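You operate a simulated robot arm through the tools that you are given. There is no shell and no other tool. Be economical: measure what you need, move in short steps, check, and stop when the job is done.

Carry out the task below with a simulated robot arm. There is one attempt and no reset: what you move stays moved.

Task
Shake the purple tin till its streaks are gone.
Fine: tin in the shaker cradle, shaker lever over it before you turn the shaker crank. Then lever off and the tin back where it stood. Set down upright: purple tin. Where these are worked on the way, their far stop is far enough and under half their travel is too little: shaker lever.

It is judged by the outcome, as a careful person would: the job done as asked, and still so three seconds after it is handed in. It fails if anything else is knocked over, pushed out of place, dropped, spilled or broken.

Robot
A 6-joint arm with a two-finger parallel gripper on a trunk, on a base that drives. Base frame: it is fixed to the floor where the robot stands at the start and does not move with it; the origin is under the middle of the robot, x ahead of it, y to its left, z up. Units: m, degrees, N and s.
With the tool pointing down near the work surface it reaches from about 0.32 to 0.82 m from the robot's upright axis, wherever it stands. Its first joint turns from -166.0 to 166.0 degrees. Places, roughly: shaker cradle [0.4, 0.2, 0.8]; shaker lever [0.4, 0.3, 1]. Payload 3.43 kg.
The TCP is the grasp point between the finger pads, 0.034 m short of the fingertips. In the tool frame z runs along the fingers and y along their closing line. The gripper opens to 0.128 m. The fingers are 0.024 m wide and 0.012 m thick; the gripper's body (0.048 by 0.13 m) begins 0.096 m behind the TCP.
Orientation is told as [roll, pitch, yaw] about the base's x, y, z axes, in that order, counted from this pose: with the fingers straight down and closing along the base's y, the tool's x points along the base's -x, its y along +y and its z along -z.

Tools
- The arm moves only by the tool apply_moves. Its argument "commands" is a list of rows, each a list of 3 entries, a list of its own where there are three numbers: the shift along the base's x, y, z in units of 30 mm (1.0 is 30 mm), then the turn, a rotation vector about the base's x, y, z in units of 4 degrees (1.0 is 4 degrees), then the finger opening in m, from 0 to 0.128. In form: [[[tx, ty, tz], [wx, wy, wz], grip], ...]. A call has 1 to 10 rows; each row shifts and turns the commanded pose from where the row before left it. A call with a number of a shift or a turn outside -1 to 1 is refused whole. Each row takes 0.2 s and may step no farther than 0.05 m and 8.6 degrees from the row before; otherwise, or with a gripper value out of range, the whole call is refused. Where a pose cannot be reached the arm comes as near as it can. A force on the tool above 90 N (or 10 N above the force at the start of the call, whichever is more), or a blocked arm, ends the call early, and 0.2 s more pass. Each finger travels about 0.045 m/s and halts on what it meets, pressing with about 37 N; the grip force reading is that of the motor and also rises with nothing between the fingers. The clock runs only during rows and for 0.2 s after the last one: add rows that do not move to give the fingers time. The reply holds the time, the measured pose of the TCP, the force on the tool along the base axes, the opening and the grip force, in the units named above and with some noise, with the torque about the TCP (base axes, N m) and any sound that the robot's microphone picked up, and new pictures: "show" is both (left out), scene, wrist or none.
- Cameras (640 x 400 px; columns grow to the right, rows downward): "scene" is now at [0.0274, 0.1528, 1.5089]; the picture's right is [0.18, -0.98, 0.00], its down [-0.67, -0.12, -0.73] and it looks along [0.72, 0.13, -0.68] (base axes); focal length 259 px, centre (320, 200). "wrist" rides on the gripper at [0.076, -0.011, -0.16] in the tool frame; the picture's right is [0.15, 0.99, 0.00], its down [-0.88, 0.13, -0.46] and it looks along [-0.45, 0.07, 0.89] (tool axes); focal length 234 px, centre (320, 200). There is no depth. A picture from a camera that has moved, and an enlarged one, comes with that camera's place and axes in the base frame and with its lens.
- roll_base(legs): drives the robot by 1 to 6 legs, each [ahead, turn to the left] in m and degrees, along the robot's own axes; the way and the turn of a leg run together, so that a leg with both is an arc; at most 1.5 m and 180 degrees a leg. The arm and the cameras ride along, it lands a little off, and it stops where it bumps. It gives what a move gives, and a new picture of the scene camera.
- head_to(pan, tilt): turns the head with the scene camera to pan (to the left, within 155 degrees either way) and tilt (down, from -29 to 69), counted from straight ahead of the robot. It gives what a move gives, and a new picture of the scene camera.
- inspect(camera, box): a new picture of the part [left, top, right, bottom] of that camera's present view, enlarged. The clock stands still meanwhile.
- job_done(): hands the job in; it is judged then, once.

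Go step by step. Nothing tells you exact positions but the pictures and the camera data: compare them with the known pose of the tool, close in by small moves and look again before you grip or let go. The budget is 120 turns and 260 pictures, counting those below and the enlarged ones. Unless the task says otherwise, let go and move clear before handing in, and close with one line.

The tools are called as name(argument=value, ...) on one line, values as JSON. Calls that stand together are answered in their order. apply_moves: Moves the arm, as the interface text tells. Its arguments: {"type":"object","properties":{"commands":{"type":"array"},"show":{"type":"string","enum":["both","scene","wrist","none"]}},"required":["commands"]} The other tools are called the same way: roll_base (legs) drives the base; head_to (pan, tilt) turns the head that bears the scene camera; inspect (camera, box) takes an enlarged picture of a part of a camera's view; job_done () hands the job in.

At the start:

```text
clock: 0.0
position: [0.2921, 0.2281, 1.2911]
tool_rot: [0.2, 0.1, -0.2]
force: [1.4, 0.6, -0.2]
torque: [-0.01, -0.04, 0.02]
opening: 0.128
gripper_force: 0.1
robot x, y, heading: [0.0007, -0.017, -0.0]
head pan, tilt: [10.4, 43.1]
```

scene: 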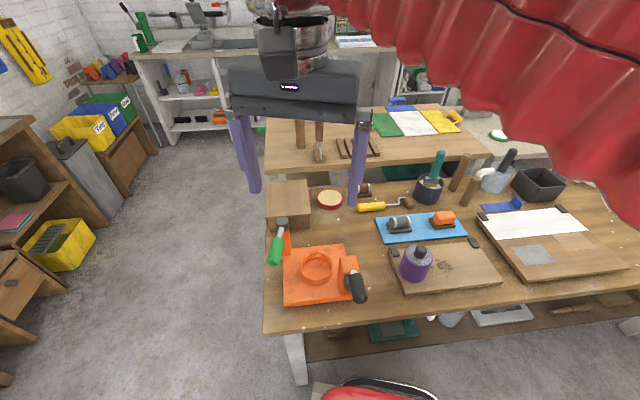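
wrist: 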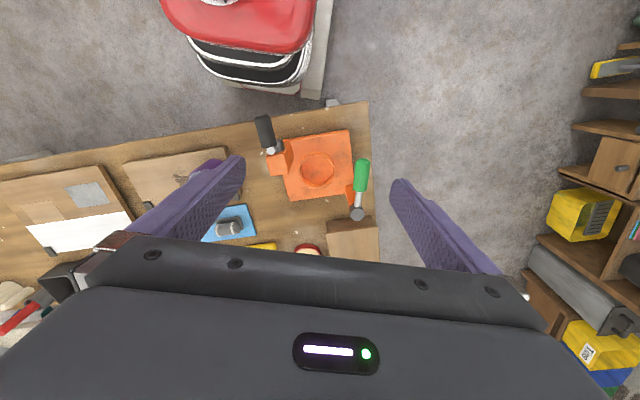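

I see an orange shaker with a cradle ring, a green-handled lever and a black-handled crank. The purple tin stands on a board to the right. I'll look closer first.

inspect(camera="scene", box=[250, 180, 410, 320])

inspect(camera="scene", box=[360, 200, 520, 300])

inspect(camera="wrist", box=[220, 90, 400, 230])

```text
2.86 times, centred on (330, 250) of scene
camera zoom: at [0.0274, 0.1528, 1.5089], right [0.18, -0.98, 0.0], down [-0.67, -0.12, -0.73], along [0.72, 0.13, -0.68], focal length 740 px, centre (291, 57)
```

zoom: 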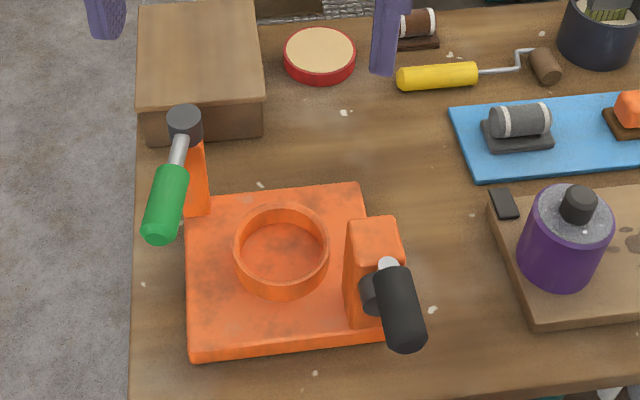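

```text
4.00 times, centred on (440, 250) of scene
camera zoom: at [0.0274, 0.1528, 1.5089], right [0.18, -0.98, 0.0], down [-0.67, -0.12, -0.73], along [0.72, 0.13, -0.68], focal length 1036 px, centre (-160, 0)
```

zoom: 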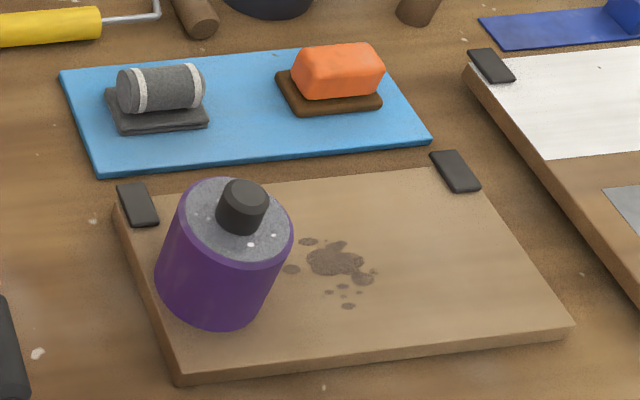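

```text
2.86 times, centred on (310, 160) of wrist
camera zoom: at [0.2156, 0.2166, 1.4508], right [-0.14, 0.99, 0.0], down [0.88, 0.13, 0.46], along [0.45, 0.07, -0.89], focal length 669 px, centre (349, 314)
```

zoom: 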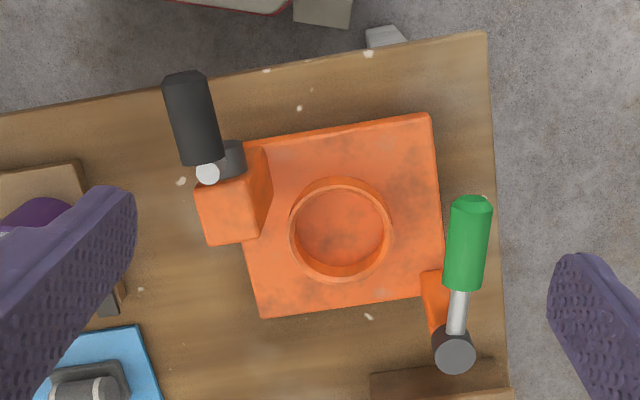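

The lever looks like it swings about a vertical post near (0.46, 0.33, 1.0). The crank handle points toward me at about (0.29–0.35, 0.13, 0.985), and the cradle is at about (0.42, 0.24). The crank is close to my inner reach limit, so I'll back up a little.

roll_base(legs=[[-0.12, 0]])

apply_moves(commands=[[[0, -1, 0], [0, 0, 0], 0.128], [[0, -1, 0], [0, 0, 0], 0.128], [[0, -1, 0], [0, 0, 0], 0.128], [[0, -1, 0], [0, 0, 0], 0.128], [[0, -1, 0], [0, 0, 0], 0.128], [[0, -1, 0], [0, 0, 0], 0.128], [[0, -1, -0.5], [0, 0, 0], 0.128], [[0, -1, -0.5], [0, 0, 0], 0.128]])

```text
clock: 1.4
position: [0.1718, 0.228, 1.2903]
tool_rot: [0.0, 0.0, -0.2]
force: [-0.8, 0.3, -0.5]
torque: [-0.01, -0.03, 0.01]
opening: 0.128
gripper_force: 0.1
robot x, y, heading: [-0.1185, -0.0191, 0.0]
head pan, tilt: [10.4, 43.1]
camera scene: at [-0.0925, 0.1527, 1.5089], right [0.18, -0.98, 0.0], down [-0.67, -0.12, -0.73], along [0.72, 0.13, -0.68], focal length 259 px, centre (320, 200)
```

scene: 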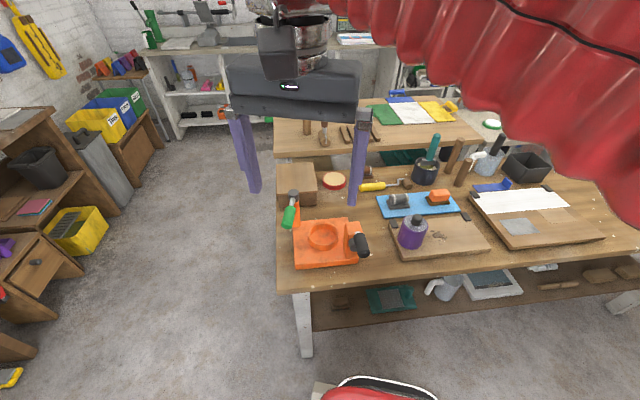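

```text
clock: 3.2
position: [0.1719, -0.012, 1.262]
tool_rot: [0.1, 0.0, -0.1]
force: [0.4, -0.1, -0.6]
torque: [0.01, 0.01, -0.01]
opening: 0.1278
gripper_force: 0.1
robot x, y, heading: [-0.1134, -0.013, 0.1]
head pan, tilt: [10.4, 43.1]
camera scene: at [-0.0926, 0.1527, 1.5089], right [0.18, -0.98, 0.0], down [-0.67, -0.12, -0.73], along [0.72, 0.13, -0.68], focal length 259 px, centre (320, 200)
camera wrist: at [0.0956, -0.0238, 1.4211], right [-0.14, 0.99, 0.0], down [0.88, 0.13, 0.46], along [0.45, 0.07, -0.89], focal length 234 px, centre (320, 200)
```

scene: 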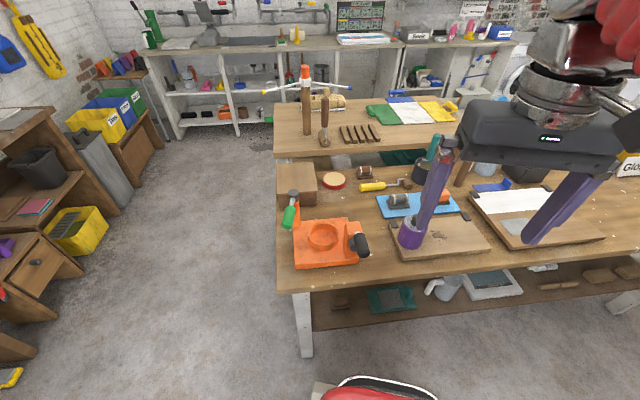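
wrist: 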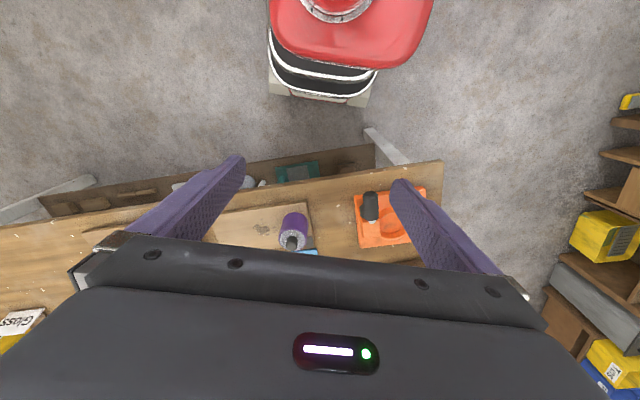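

The base is back 0.12 m. Next I'll bring the arm forward toward the tin for a better view.

apply_moves(commands=[[[1, 0, 0], [0, 0, 0], 0.128], [[1, 0, 0], [0, 0, 0], 0.128], [[1, 0, 0], [0, 0, 0], 0.128], [[1, 0, -0.5], [0, 0, 0], 0.128], [[1, 0, -0.5], [0, 0, 0], 0.128], [[1, 0, -0.5], [0, 0, 0], 0.128]], show="wrist")

inspect(camera="wrist", box=[220, 100, 420, 240])

inspect(camera="scene", box=[270, 170, 430, 280])

```text
clock: 4.6
position: [0.3518, -0.013, 1.218]
tool_rot: [0.0, 0.0, -0.1]
force: [-0.7, 0.2, 0.5]
torque: [-0.02, -0.01, -0.01]
opening: 0.128
gripper_force: 0.0
robot x, y, heading: [-0.1132, -0.0167, -0.0]
head pan, tilt: [10.4, 43.1]
camera wrist: at [0.2751, -0.0237, 1.3772], right [-0.14, 0.99, 0.0], down [0.88, 0.13, 0.46], along [0.45, 0.07, -0.89], focal length 234 px, centre (320, 200)
```

wrist: 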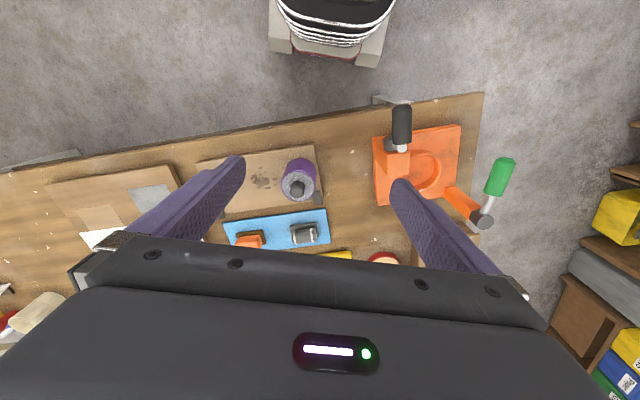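

```text
2.86 times, centred on (320, 170) of wrist
camera zoom: at [0.2751, -0.0237, 1.3772], right [-0.14, 0.99, 0.0], down [0.88, 0.13, 0.46], along [0.45, 0.07, -0.89], focal length 669 px, centre (320, 286)
```

zoom: 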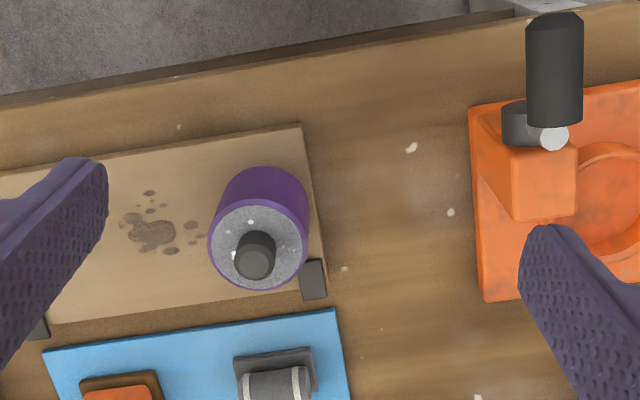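

```text
3.64 times, centred on (350, 225) of scene
camera zoom: at [-0.0926, 0.1527, 1.5089], right [0.18, -0.98, 0.0], down [-0.67, -0.12, -0.73], along [0.72, 0.13, -0.68], focal length 942 px, centre (211, 109)
```

zoom: 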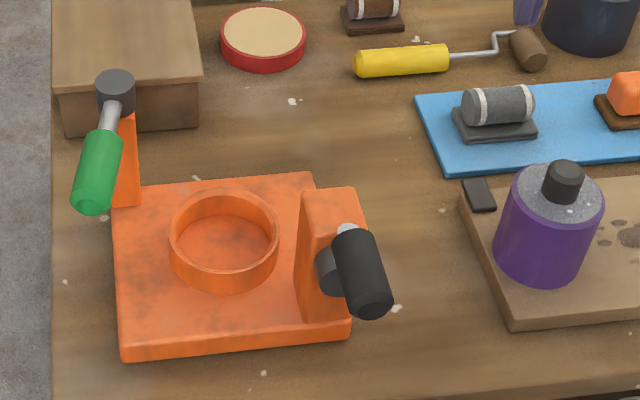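

The tin's top centre is at about (0.484, -0.039, 0.907), with a diameter of about 75 mm. I'll move above it and check the alignment.

apply_moves(commands=[[[0.9, -0.2, -1], [0, 0, 0], 0.11], [[0.9, -0.2, -1], [0, 0, 0], 0.11], [[0.9, -0.2, -1], [0, 0, 0], 0.11], [[0.9, -0.2, -1], [0, 0, 0], 0.11], [[0.8, -0.07, -1], [0, 0, 0], 0.11], [[0, 0, -1], [0, 0, 0], 0.11], [[0, 0, -0.6], [0, 0, 0], 0.11]])

```text
clock: 6.2
position: [0.4851, -0.038, 1.0189]
tool_rot: [0.2, -0.1, -0.2]
force: [0.0, 0.6, -0.4]
torque: [-0.01, -0.03, -0.01]
opening: 0.1101
gripper_force: 0.0
robot x, y, heading: [-0.117, -0.0179, 0.2]
head pan, tilt: [10.4, 43.1]
camera scene: at [-0.0921, 0.1527, 1.5089], right [0.18, -0.98, 0.0], down [-0.67, -0.12, -0.73], along [0.72, 0.13, -0.68], focal length 259 px, centre (320, 200)
camera wrist: at [0.4093, -0.0486, 1.1788], right [-0.14, 0.99, 0.0], down [0.88, 0.13, 0.46], along [0.45, 0.07, -0.89], focal length 234 px, centre (320, 200)
```

scene: 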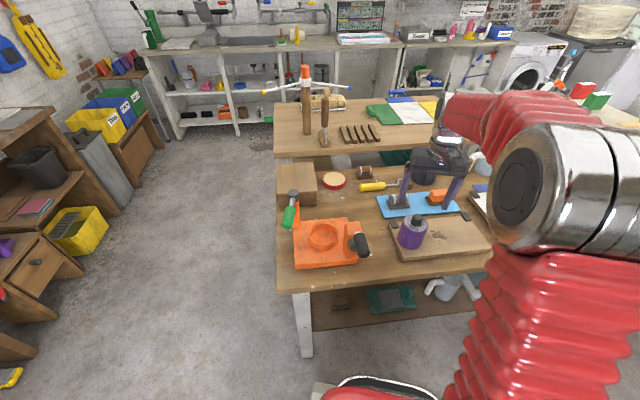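
wrist: 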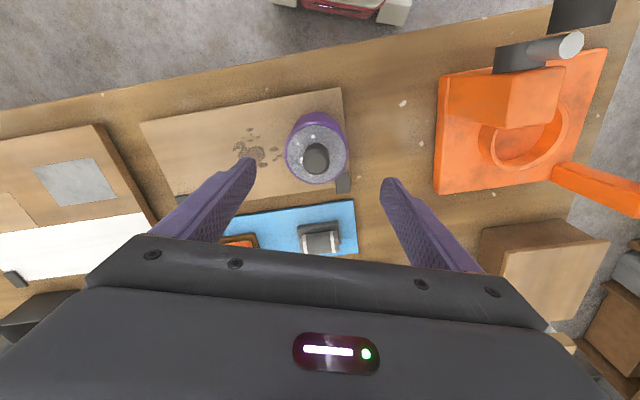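

The tin is at about (0.481, -0.041). I'll correct, descend in steps, and look again.

apply_moves(commands=[[[-0.12, -0.1, -0.8], [0, 0, 0], 0.11], [[0, 0, -0.8], [0, 0, 0], 0.11], [[0, 0, -0.8], [0, 0, 0], 0.11], [[0, 0, -0.8], [0, 0, 0], 0.11], [[0, 0, -0.65], [0, 0, 0], 0.11]])

inspect(camera="scene", box=[370, 170, 500, 270])

```text
clock: 7.4
position: [0.482, -0.0411, 0.9031]
tool_rot: [0.2, 0.0, -0.1]
force: [0.1, 0.4, 0.8]
torque: [-0.01, -0.01, -0.05]
opening: 0.1103
gripper_force: 0.1
robot x, y, heading: [-0.1173, -0.0197, 0.4]
head pan, tilt: [10.4, 43.1]
camera scene: at [-0.0921, 0.1527, 1.5089], right [0.18, -0.98, 0.0], down [-0.67, -0.12, -0.73], along [0.72, 0.13, -0.68], focal length 259 px, centre (320, 200)
camera wrist: at [0.4054, -0.0516, 1.0629], right [-0.14, 0.99, 0.0], down [0.88, 0.13, 0.46], along [0.45, 0.07, -0.89], focal length 234 px, centre (320, 200)
```

scene: 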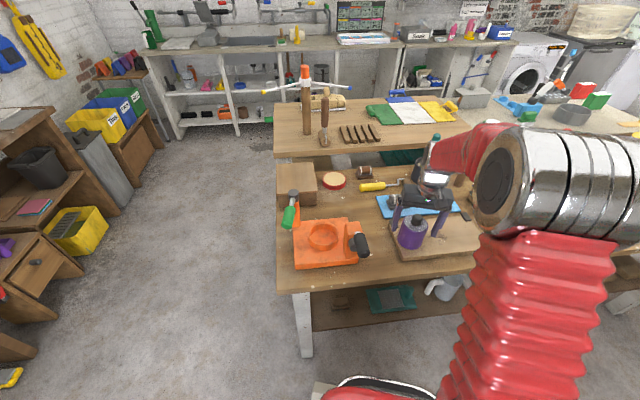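
wrist: 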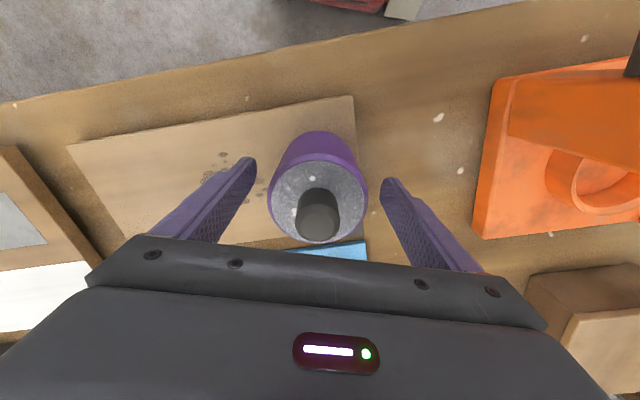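

```text
4.00 times, centred on (435, 220) of scene
camera zoom: at [-0.0921, 0.1527, 1.5089], right [0.18, -0.98, 0.0], down [-0.67, -0.12, -0.73], along [0.72, 0.13, -0.68], focal length 1036 px, centre (-140, 120)
```

zoom: 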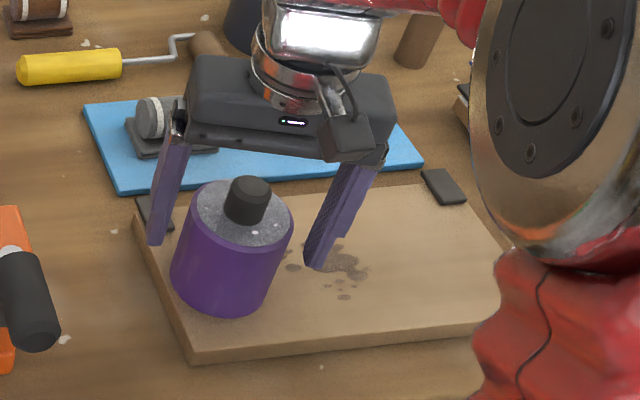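

The fingers straddle the tin evenly. I'll close and lift a little.

apply_moves(commands=[[[0, 0, 0], [0, 0, 0], 0.06], [[0, 0, 0], [0, 0, 0], 0.06], [[0, 0, 0], [0, 0, 0], 0.06], [[0, 0, 0], [0, 0, 0], 0.06], [[0, 0, 0], [0, 0, 0], 0.06]])

inspect(camera="wrist", box=[240, 100, 400, 240])

```text
clock: 8.6
position: [0.4818, -0.0406, 0.9016]
tool_rot: [0.1, 0.0, -0.2]
force: [-0.3, -1.2, 0.3]
torque: [-0.14, -0.04, 0.01]
opening: 0.0752
gripper_force: 37.2
robot x, y, heading: [-0.1163, -0.0178, 0.3]
head pan, tilt: [10.4, 43.1]
camera scene: at [-0.092, 0.1527, 1.5089], right [0.18, -0.98, 0.0], down [-0.67, -0.12, -0.73], along [0.72, 0.13, -0.68], focal length 259 px, centre (320, 200)
camera wrist: at [0.4055, -0.0517, 1.0633], right [-0.14, 0.99, 0.0], down [0.88, 0.13, 0.46], along [0.45, 0.07, -0.89], focal length 234 px, centre (320, 200)
```

scene: 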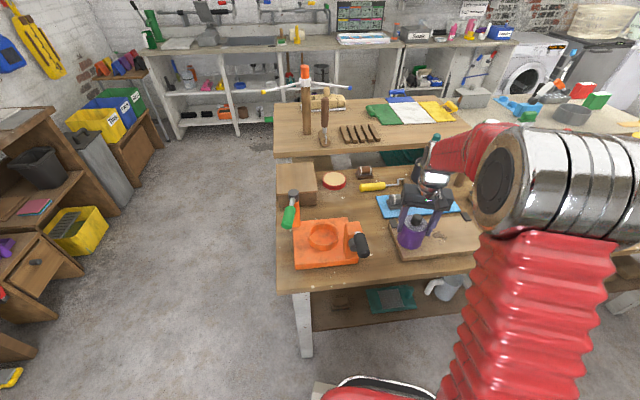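
wrist: 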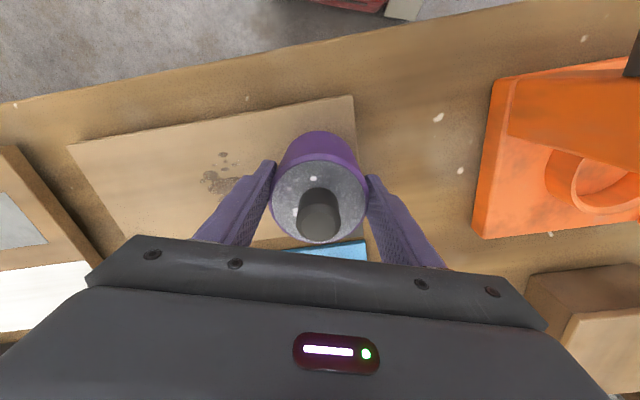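

```text
2.86 times, centred on (320, 170) of wrist
camera zoom: at [0.4055, -0.0517, 1.0633], right [-0.14, 0.99, 0.0], down [0.88, 0.13, 0.46], along [0.45, 0.07, -0.89], focal length 669 px, centre (320, 286)
```

zoom: 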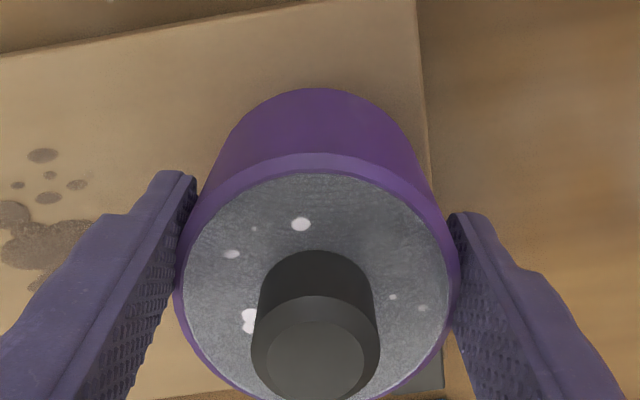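

I have it, with the original TCP at (0.482, -0.041, 0.902). I'll lift it high and carry it over near the cradle.

apply_moves(commands=[[[0, 0, 0.5], [0, 0, 0], 0.06], [[0, 0, 1], [0, 0, 0], 0.06], [[0, 0, 1], [0, 0, 0], 0.06], [[0, 0, 1], [0, 0, 0], 0.06], [[0, 0, 1], [0, 0, 0], 0.06], [[0, 0, 1], [0, 0, 0], 0.06], [[0, 0, 0.8], [0, 0, 0], 0.06]], show="none")

apply_moves(commands=[[[0, 1, 0], [0, 0, 0], 0.06], [[0, 1, 0], [0, 0, 0], 0.06], [[0, 1, 0], [0, 0, 0], 0.06], [[-0.3, 1, 0], [0, 0, 0], 0.06], [[-0.3, 1, 0], [0, 0, 0], 0.06], [[-0.3, 1, 0], [0, 0, 0], 0.06], [[-0.3, 1, 0], [0, 0, 0], 0.06], [[-0.4, 1, 0], [0, 0, 0], 0.06], [[-0.4, 1, 0], [0, 0, 0], 0.06]])

inspect(camera="scene", box=[270, 170, 430, 280])

inspect(camera="wrist", box=[220, 80, 420, 240])

```text
clock: 10.2
position: [0.4827, -0.0408, 1.0908]
tool_rot: [0.2, -0.1, -0.1]
force: [0.3, 0.2, -0.4]
torque: [0.0, 0.02, 0.01]
opening: 0.0598
gripper_force: 0.0
robot x, y, heading: [-0.1148, -0.0185, -0.1]
head pan, tilt: [10.4, 43.1]
```

```text
clock: 12.2
position: [0.4204, 0.2291, 1.0931]
tool_rot: [0.1, 0.0, -0.2]
force: [0.2, 0.1, -0.1]
torque: [-0.01, -0.01, 0.02]
opening: 0.0601
gripper_force: 0.0
robot x, y, heading: [-0.1162, -0.0163, -0.0]
head pan, tilt: [10.4, 43.1]
camera scene: at [-0.0921, 0.1528, 1.5089], right [0.18, -0.98, 0.0], down [-0.67, -0.12, -0.73], along [0.72, 0.13, -0.68], focal length 259 px, centre (320, 200)
camera wrist: at [0.3436, 0.2172, 1.2519], right [-0.14, 0.99, 0.0], down [0.88, 0.13, 0.46], along [0.45, 0.07, -0.89], focal length 234 px, centre (320, 200)
```

scene: 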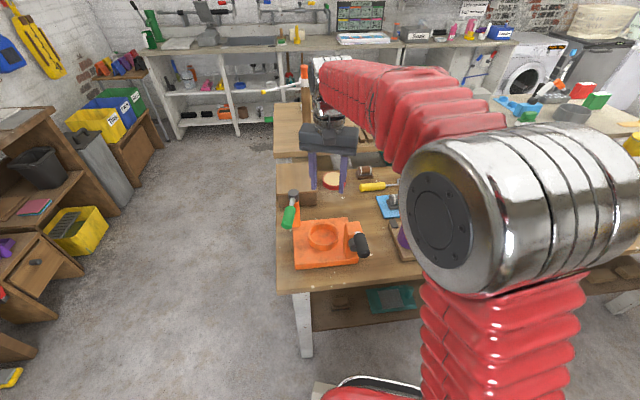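
wrist: 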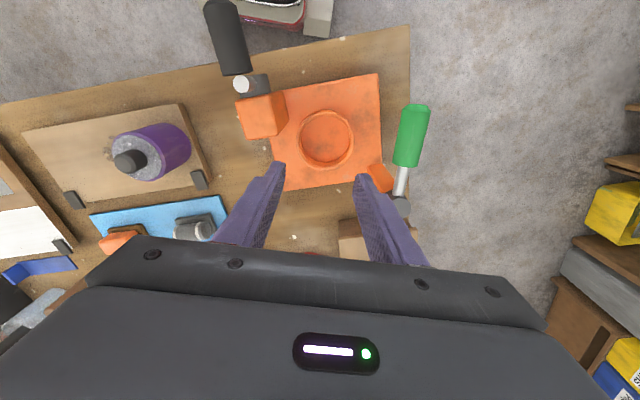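

```text
3.64 times, centred on (350, 225) of scene
camera zoom: at [-0.0921, 0.1528, 1.5089], right [0.18, -0.98, 0.0], down [-0.67, -0.12, -0.73], along [0.72, 0.13, -0.68], focal length 942 px, centre (211, 109)
```

zoom: 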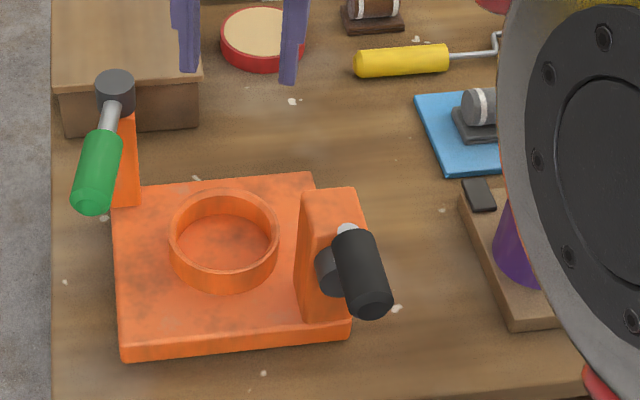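

```text
2.50 times, centred on (320, 160) of wrist
camera zoom: at [0.3436, 0.2172, 1.2519], right [-0.14, 0.99, 0.0], down [0.88, 0.13, 0.46], along [0.45, 0.07, -0.89], focal length 585 px, centre (320, 300)
```

zoom: 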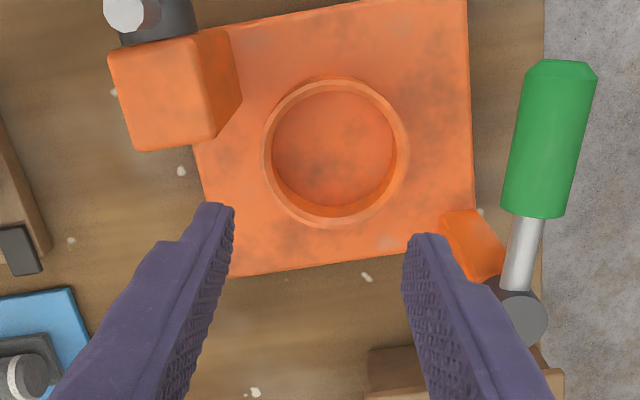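

The tin did not come along: the fingers slipped off and it still stands on its board. I'll go back and see how it sits.

apply_moves(commands=[[[0.4, -1, 0], [0, 0, 0], 0.11], [[0.4, -1, 0], [0, 0, 0], 0.11], [[0.3, -1, 0], [0, 0, 0], 0.11], [[0.3, -1, 0], [0, 0, 0], 0.11], [[0.3, -1, 0], [0, 0, 0], 0.11], [[0.3, -1, 0], [0, 0, 0], 0.11], [[0, -1, 0], [0, 0, 0], 0.11], [[0, -1, 0], [0, 0, 0], 0.11], [[0, -1, -1], [0, 0, 0], 0.11], [[0, 0, -1], [0, 0, 0], 0.11]], show="none")

inspect(camera="scene", box=[370, 170, 500, 270])

inspect(camera="wrist", box=[220, 80, 420, 240])

```text
clock: 14.4
position: [0.4818, -0.0413, 1.0315]
tool_rot: [0.1, 0.0, 0.0]
force: [-0.4, 0.3, -0.4]
torque: [-0.01, -0.02, 0.01]
opening: 0.1099
gripper_force: 0.0
robot x, y, heading: [-0.1161, -0.0196, -0.3]
head pan, tilt: [10.4, 43.1]
```

```text
4.00 times, centred on (435, 220) of scene
camera zoom: at [-0.0922, 0.1527, 1.5089], right [0.18, -0.98, 0.0], down [-0.67, -0.12, -0.73], along [0.72, 0.13, -0.68], focal length 1036 px, centre (-140, 120)
```

zoom: 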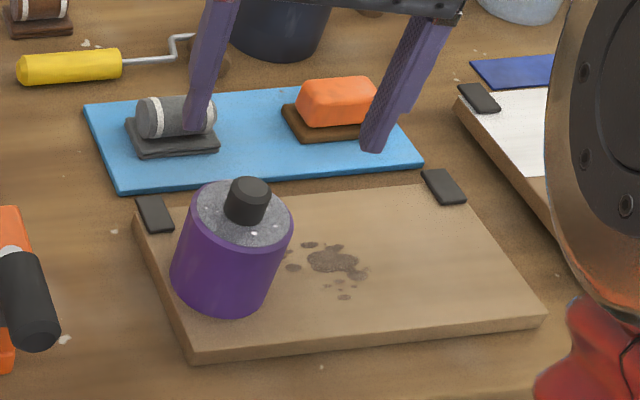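

```text
2.50 times, centred on (320, 160) of wrist
camera zoom: at [0.4049, -0.0536, 1.191], right [-0.14, 0.99, 0.0], down [0.88, 0.13, 0.46], along [0.45, 0.07, -0.89], focal length 585 px, centre (320, 300)
```

zoom: 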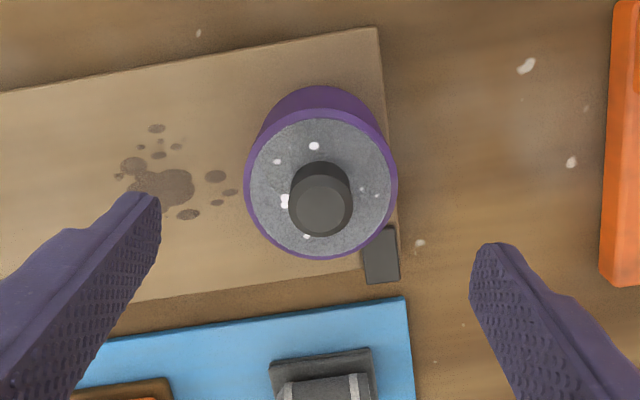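

The tin stands exactly where it was. I'll regrip lower, at z≈0.890 and shifted 4 mm in x, and test with a small slow lift.

apply_moves(commands=[[[0.13, 0.03, -1], [0, 0, 0], 0.1], [[0, 0, -1], [0, 0, 0], 0.1], [[0, 0, -1], [0, 0, 0], 0.1], [[0, 0, -1], [0, 0, 0], 0.1], [[0, 0, -0.7], [0, 0, 0], 0.1], [[0, 0, 0], [0, 0, 0], 0.0], [[0, 0, 0], [0, 0, 0], 0.0], [[0, 0, 0], [0, 0, 0], 0.0], [[0, 0, 0], [0, 0, 0], 0.0]], show="none")

apply_moves(commands=[[[0, 0, 0], [0, 0, 0], 0.0], [[0, 0, 0.1], [0, 0, 0], 0.0], [[0, 0, 0.1], [0, 0, 0], 0.0], [[0, 0, 0.2], [0, 0, 0], 0.0], [[0, 0, 0], [0, 0, 0], 0.0]], show="wrist")

inspect(camera="scene", box=[370, 170, 500, 270])

```text
clock: 16.4
position: [0.4838, -0.0394, 0.8919]
tool_rot: [0.1, 0.0, -0.1]
force: [0.0, -0.5, 0.4]
torque: [-0.03, -0.05, 0.01]
opening: 0.0749
gripper_force: 36.8
robot x, y, heading: [-0.1168, -0.018, 0.1]
head pan, tilt: [10.4, 43.1]
```

```text
clock: 17.6
position: [0.4837, -0.0393, 0.9039]
tool_rot: [0.1, 0.1, -0.2]
force: [-0.7, 0.7, -3.9]
torque: [0.0, 0.06, -0.02]
opening: 0.0752
gripper_force: 36.9
robot x, y, heading: [-0.1103, -0.0194, 0.4]
head pan, tilt: [10.4, 43.1]
camera wrist: at [0.4078, -0.0514, 1.0628], right [-0.14, 0.99, 0.0], down [0.88, 0.13, 0.46], along [0.45, 0.07, -0.89], focal length 234 px, centre (320, 200)
```

wrist: 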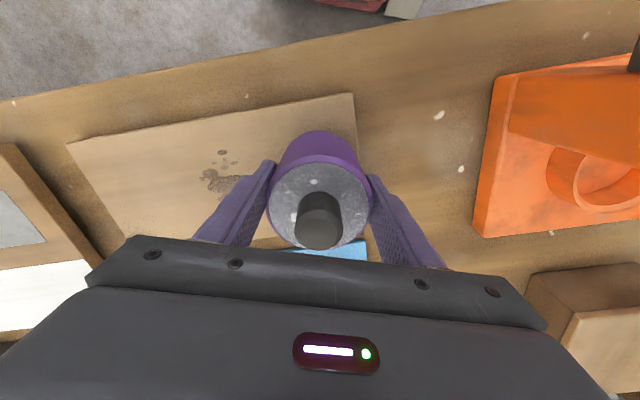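

```text
4.00 times, centred on (435, 220) of scene
camera zoom: at [-0.0919, 0.1527, 1.5089], right [0.18, -0.98, 0.0], down [-0.67, -0.12, -0.73], along [0.72, 0.13, -0.68], focal length 1036 px, centre (-140, 120)
```

zoom: 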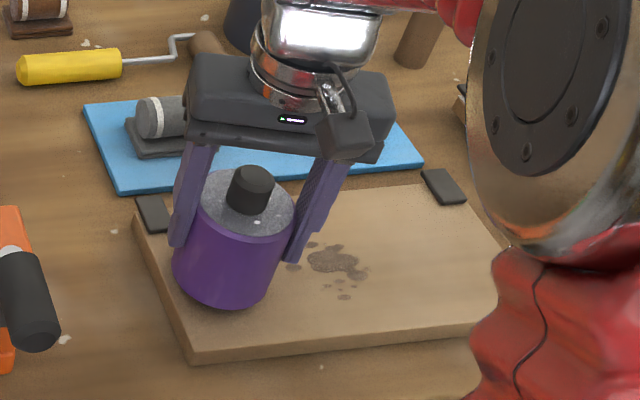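

The tin is held now, with about 4 N of weight on the tool. The grip reference at its home is (0.484, -0.039, 0.892). I'll lift and carry it.

apply_moves(commands=[[[0, 0, 0.5], [0, 0, 0], 0.0], [[0, 0, 0.8], [0, 0, 0], 0.0], [[0, 0, 0.8], [0, 0, 0], 0.0], [[0, 0, 0.8], [0, 0, 0], 0.0], [[0, 0, 0.8], [0, 0, 0], 0.0], [[0, 0, 0.8], [0, 0, 0], 0.0], [[0, 0, 0.8], [0, 0, 0], 0.0], [[0, 0, 0.5], [0, 0, 0], 0.0]], show="scene")

```text
clock: 19.4
position: [0.487, -0.0393, 1.0774]
tool_rot: [0.1, 0.0, -0.2]
force: [0.6, 0.7, -4.3]
torque: [-0.01, -0.02, 0.01]
opening: 0.0752
gripper_force: 37.1
robot x, y, heading: [-0.1128, -0.0182, 0.1]
head pan, tilt: [10.4, 43.1]
camera scene: at [-0.0919, 0.1527, 1.5089], right [0.18, -0.98, 0.0], down [-0.67, -0.12, -0.73], along [0.72, 0.13, -0.68], focal length 259 px, centre (320, 200)
```

scene: 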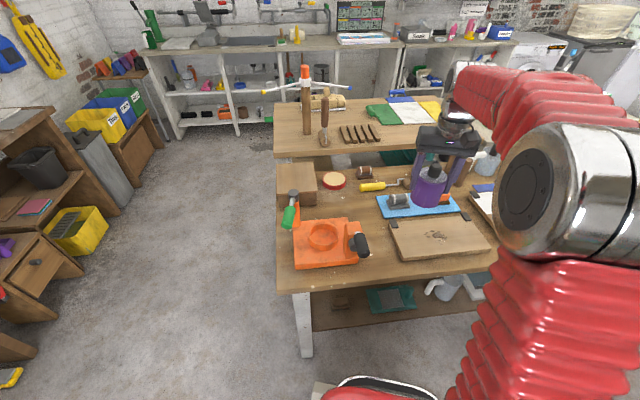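

apply_moves(commands=[[[0, 0.93, 0], [0, 0, 0], 0.0], [[0, 0.93, 0], [0, 0, 0], 0.0], [[0, 0.93, 0], [0, 0, 0], 0.0], [[-0.2, 0.93, 0], [0, 0, 0], 0.0], [[-0.3, 0.93, 0], [0, 0, 0], 0.0], [[-0.3, 0.93, 0], [0, 0, 0], 0.0], [[-0.3, 0.93, 0], [0, 0, 0], 0.0], [[-0.3, 0.93, 0], [0, 0, 0], 0.0], [[-0.3, 0.93, 0], [0, 0, 0], 0.0], [[-0.3, 0.9, 0], [0, 0, 0], 0.0]])

inspect(camera="scene", box=[270, 150, 430, 280])

inspect(camera="wrist", box=[220, 60, 420, 240])

```text
clock: 21.6
position: [0.4244, 0.2383, 1.0772]
tool_rot: [0.0, 0.0, -0.1]
force: [0.3, -0.4, -3.7]
torque: [0.01, 0.03, -0.02]
opening: 0.075
gripper_force: 37.0
robot x, y, heading: [-0.1169, -0.0224, 0.0]
head pan, tilt: [10.4, 43.1]
camera scene: at [-0.092, 0.1528, 1.5089], right [0.18, -0.98, 0.0], down [-0.67, -0.12, -0.73], along [0.72, 0.13, -0.68], focal length 259 px, centre (320, 200)
camera wrist: at [0.3481, 0.2262, 1.237], right [-0.14, 0.99, 0.0], down [0.88, 0.13, 0.46], along [0.45, 0.07, -0.89], focal length 234 px, centre (320, 200)
```

scene: 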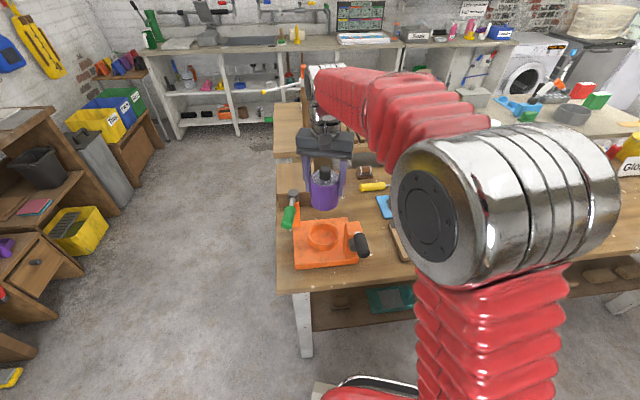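
wrist: 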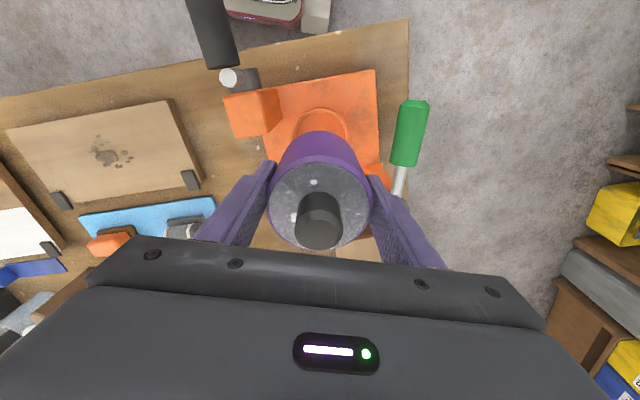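

```text
3.08 times, centred on (350, 215) of scene
camera zoom: at [-0.092, 0.1528, 1.5089], right [0.18, -0.98, 0.0], down [-0.67, -0.12, -0.73], along [0.72, 0.13, -0.68], focal length 797 px, centre (228, 154)
```

zoom: 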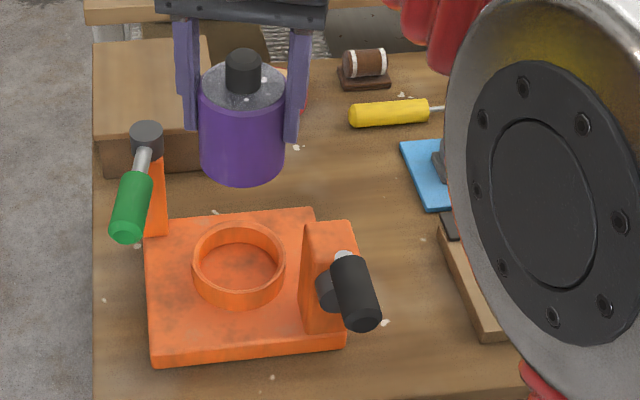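

```text
2.22 times, centred on (320, 150) of wrist
camera zoom: at [0.3481, 0.2262, 1.237], right [-0.14, 0.99, 0.0], down [0.88, 0.13, 0.46], along [0.45, 0.07, -0.89], focal length 520 px, centre (320, 311)
```

zoom: 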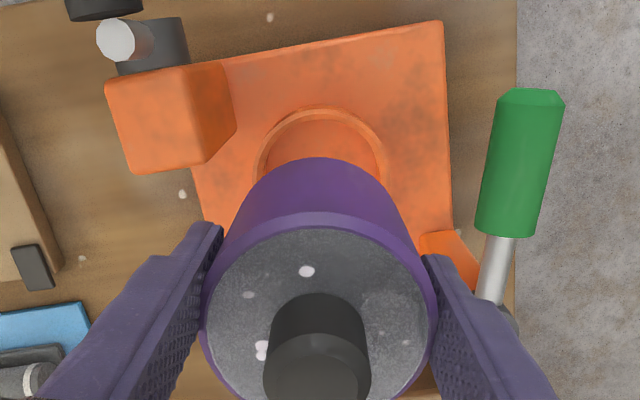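

The tin is over the cradle. I'll descend to just above the rim and check the centring.

apply_moves(commands=[[[0, 0.05, -0.8], [0, 0, 0], 0.0], [[0, 0, -0.8], [0, 0, 0], 0.0], [[0, 0, -0.8], [0, 0, 0], 0.0], [[0, 0, -0.8], [0, 0, 0], 0.0], [[0, 0, -0.8], [0, 0, 0], 0.0]])

inspect(camera="scene", box=[280, 190, 380, 270])

inspect(camera="wrist", box=[240, 80, 400, 240])

```text
clock: 22.8
position: [0.4262, 0.2386, 0.9585]
tool_rot: [0.1, 0.0, -0.2]
force: [-0.1, -0.1, -3.4]
torque: [-0.02, -0.01, -0.01]
opening: 0.0749
gripper_force: 37.1
robot x, y, heading: [-0.1131, -0.0195, 0.1]
head pan, tilt: [10.4, 43.1]
camera scene: at [-0.0921, 0.1528, 1.5089], right [0.18, -0.98, 0.0], down [-0.67, -0.12, -0.73], along [0.72, 0.13, -0.68], focal length 259 px, centre (320, 200)
camera wrist: at [0.3492, 0.2286, 1.1176], right [-0.14, 0.99, 0.0], down [0.88, 0.13, 0.46], along [0.45, 0.07, -0.89], focal length 234 px, centre (320, 200)
```

scene: 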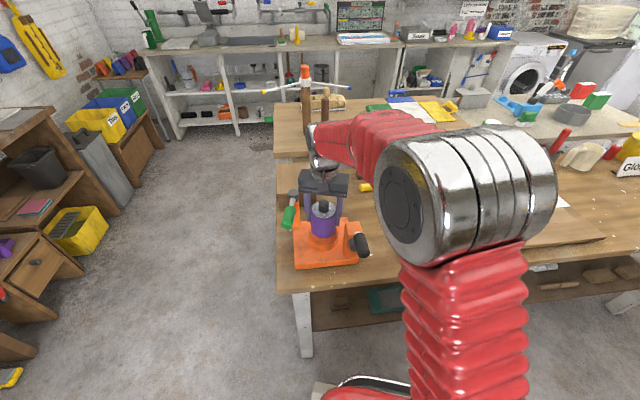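
wrist: 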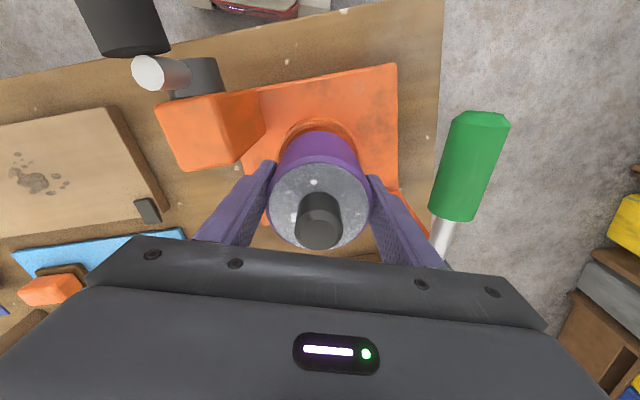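

```text
5.00 times, centred on (330, 230) of scene
camera zoom: at [-0.0921, 0.1528, 1.5089], right [0.18, -0.98, 0.0], down [-0.67, -0.12, -0.73], along [0.72, 0.13, -0.68], focal length 1295 px, centre (270, 50)
```

zoom: 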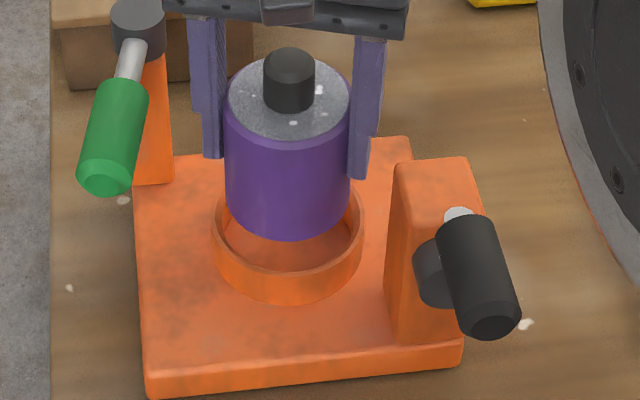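

```text
2.50 times, centred on (320, 160) of wrist
camera zoom: at [0.3492, 0.2286, 1.1176], right [-0.14, 0.99, 0.0], down [0.88, 0.13, 0.46], along [0.45, 0.07, -0.89], focal length 585 px, centre (320, 300)
```

zoom: 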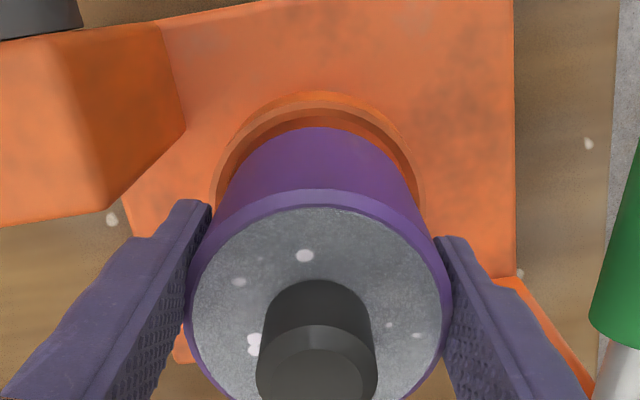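

Tin and ring are concentric to within about a millimetre. I'll lower it in small steps, watching the force.

apply_moves(commands=[[[0, 0, -0.4], [0, 0, 0], 0.0], [[0, 0, -0.4], [0, 0, 0], 0.0], [[0, 0, -0.4], [0, 0, 0], 0.0]])

inspect(camera="scene", box=[280, 190, 380, 270])

inspect(camera="wrist", box=[240, 80, 400, 240])

```text
clock: 23.6
position: [0.4245, 0.2406, 0.924]
tool_rot: [0.1, -0.4, -0.2]
force: [4.9, -6.0, 23.9]
torque: [0.18, -0.03, -0.02]
opening: 0.0751
gripper_force: 37.2
robot x, y, heading: [-0.1168, -0.0174, -0.0]
head pan, tilt: [10.4, 43.1]
camera scene: at [-0.0926, 0.1524, 1.509], right [0.18, -0.98, 0.0], down [-0.67, -0.12, -0.73], along [0.72, 0.13, -0.68], focal length 259 px, centre (320, 200)
camera wrist: at [0.3476, 0.2282, 1.0836], right [-0.14, 0.99, 0.0], down [0.88, 0.13, 0.46], along [0.46, 0.07, -0.89], focal length 234 px, centre (320, 200)
```

scene: 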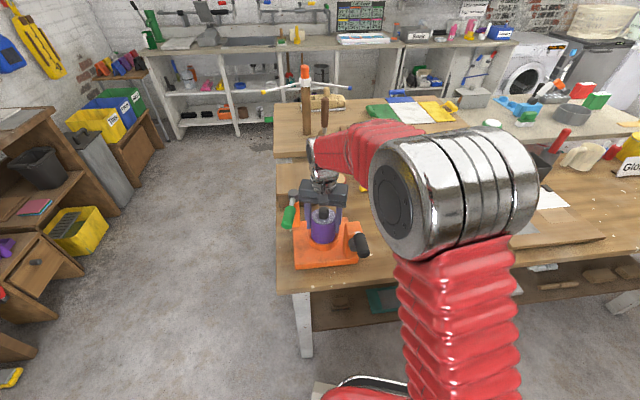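
wrist: 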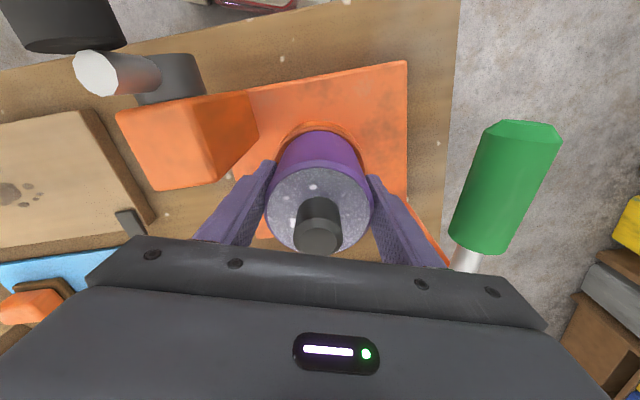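

```text
5.00 times, centred on (330, 230) of scene
camera zoom: at [-0.0926, 0.1524, 1.509], right [0.18, -0.98, 0.0], down [-0.67, -0.12, -0.73], along [0.72, 0.13, -0.68], focal length 1295 px, centre (270, 50)
```

zoom: 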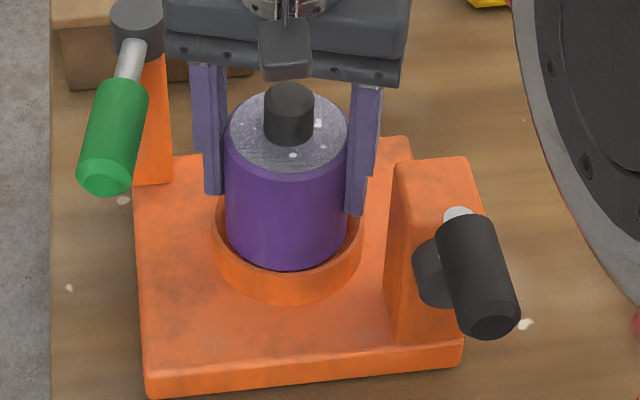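

```text
2.50 times, centred on (320, 160) of wrist
camera zoom: at [0.3476, 0.2282, 1.0836], right [-0.14, 0.99, 0.0], down [0.88, 0.13, 0.46], along [0.46, 0.07, -0.89], focal length 585 px, centre (320, 300)
```

zoom: 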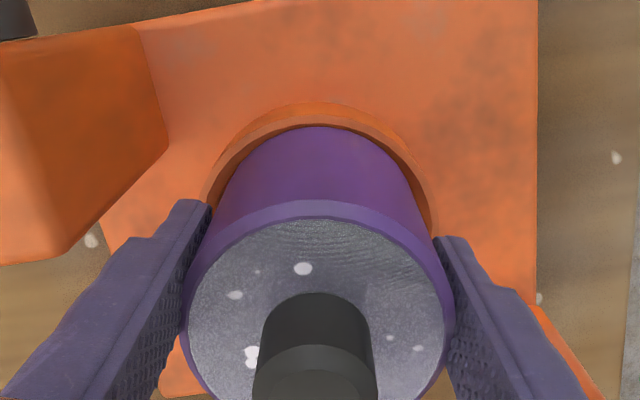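

It has met a firm, flat contact (24 N, almost no torque) with the base inside the ring, so it appears seated. I'll ease off 1.5 mm, then open.

apply_moves(commands=[[[0, 0, 0.05], [0, 0, 0], 0.0], [[0, 0, 0], [0, 0, 0], 0.07]], show="none")

apply_moves(commands=[[[0, 0, 0], [0, 0, 0], 0.079], [[0, 0, 0], [0, 0, 0], 0.085], [[0, 0, 0], [0, 0, 0], 0.1], [[0, 0, 0], [0, 0, 0], 0.1]], show="wrist")

inspect(camera="scene", box=[280, 190, 380, 270])

```text
clock: 24.2
position: [0.4239, 0.2403, 0.9248]
tool_rot: [0.1, -0.1, -0.2]
force: [9.0, -1.7, 19.4]
torque: [0.81, -0.47, -0.32]
opening: 0.0749
gripper_force: 36.7
robot x, y, heading: [-0.1117, -0.0207, 0.2]
head pan, tilt: [10.4, 43.1]
```

```text
clock: 25.2
position: [0.4233, 0.2404, 0.9229]
tool_rot: [0.1, 0.1, -0.1]
force: [-2.4, 8.6, -4.1]
torque: [0.06, -0.08, -0.23]
opening: 0.0955
gripper_force: 0.1
robot x, y, heading: [-0.1146, -0.0194, 0.3]
head pan, tilt: [10.4, 43.1]
camera wrist: at [0.347, 0.2292, 1.0828], right [-0.14, 0.99, 0.0], down [0.88, 0.13, 0.46], along [0.45, 0.07, -0.89], focal length 234 px, centre (320, 200)
```

wrist: 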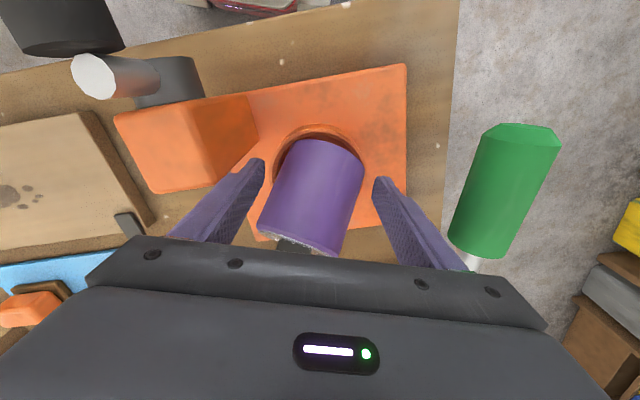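

```text
5.00 times, centred on (330, 230) of scene
camera zoom: at [-0.0921, 0.1529, 1.5089], right [0.18, -0.98, 0.0], down [-0.67, -0.12, -0.73], along [0.72, 0.13, -0.68], focal length 1295 px, centre (270, 50)
```

zoom: 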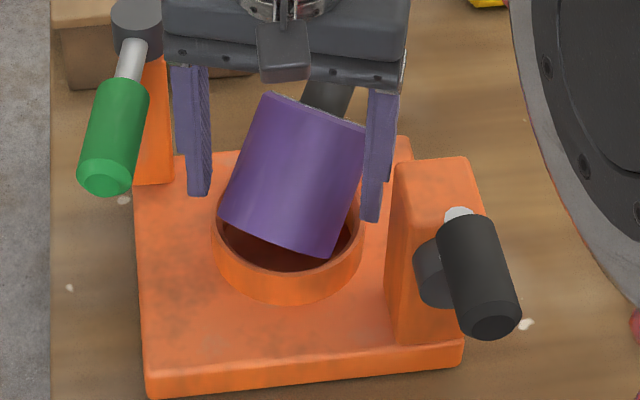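

The near-left edge of the tin caught on the rim, and it now leans toward +x/-y, held between the fingers. I'll close gently to square it up again.

apply_moves(commands=[[[0, 0, 0], [0, 0, 0], 0.085], [[0, 0, 0], [0, 0, 0], 0.08], [[0, 0, 0], [0, 0, 0], 0.07], [[0, 0, 0], [0, 0, 0], 0.06], [[0, 0, 0], [0, 0, 0], 0.0], [[0, 0, 0], [0, 0, 0], 0.0]], show="wrist")

inspect(camera="scene", box=[280, 190, 380, 270])

```text
clock: 26.6
position: [0.4239, 0.2405, 0.9228]
tool_rot: [0.1, 0.0, 0.0]
force: [-1.0, -0.5, 7.6]
torque: [0.04, -0.11, -0.01]
opening: 0.0725
gripper_force: 37.1
robot x, y, heading: [-0.1144, -0.0176, 0.3]
head pan, tilt: [10.4, 43.1]
camera wrist: at [0.3472, 0.2287, 1.0835], right [-0.14, 0.99, 0.0], down [0.88, 0.13, 0.46], along [0.45, 0.07, -0.89], focal length 234 px, centre (320, 200)
```

wrist: 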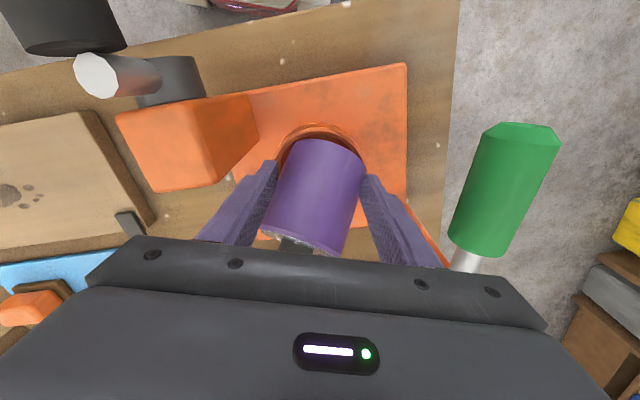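

```text
5.00 times, centred on (330, 230) of scene
camera zoom: at [-0.0924, 0.1527, 1.5089], right [0.18, -0.98, 0.0], down [-0.67, -0.12, -0.73], along [0.72, 0.13, -0.68], focal length 1295 px, centre (270, 50)
```

zoom: 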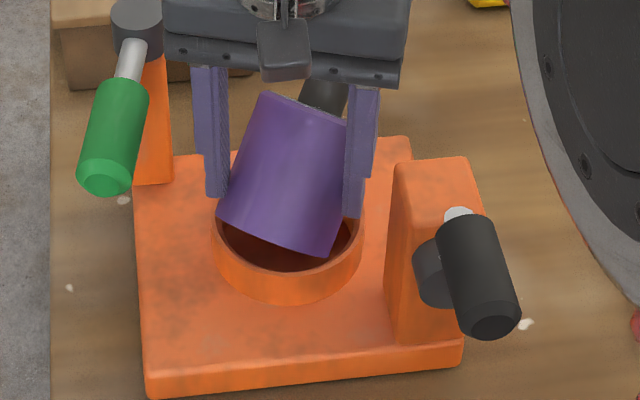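

The tin is pitched away and rolled a bit, and gripped off its centreline. I'll inspect before deciding on the regrip.

inspect(camera="wrist", box=[240, 100, 400, 260])

head_to(pan=0, tilt=50)

```text
2.50 times, centred on (320, 180) of wrist
camera zoom: at [0.3472, 0.2287, 1.0835], right [-0.14, 0.99, 0.0], down [0.88, 0.13, 0.46], along [0.45, 0.07, -0.89], focal length 585 px, centre (320, 250)
```

zoom: 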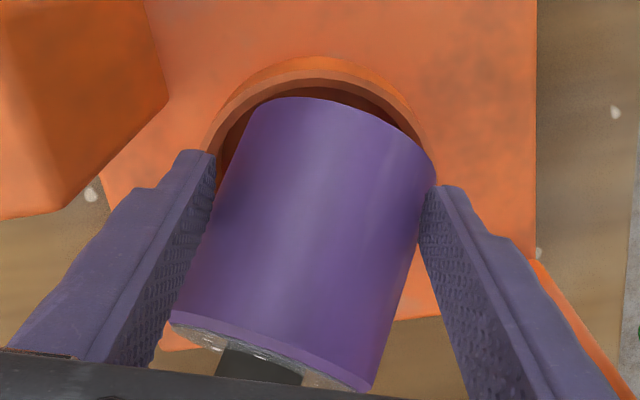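

```text
clock: 27.3
position: [0.4231, 0.2391, 0.9254]
tool_rot: [0.2, -0.1, -0.1]
force: [-1.1, 1.5, 10.5]
torque: [0.26, -0.14, 0.01]
opening: 0.0727
gripper_force: 37.4
robot x, y, heading: [-0.1159, -0.0205, 0.0]
head pan, tilt: [0.0, 50.0]
camera scene: at [-0.0968, 0.1378, 1.4994], right [0.0, -1.0, 0.0], down [-0.77, 0.0, -0.64], along [0.64, 0.0, -0.77], focal length 259 px, centre (320, 200)
```

scene: 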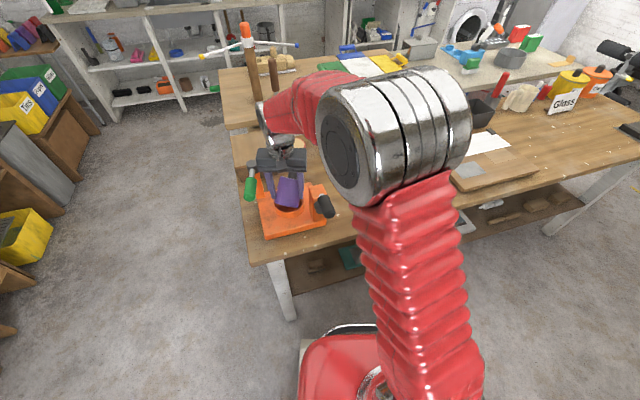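

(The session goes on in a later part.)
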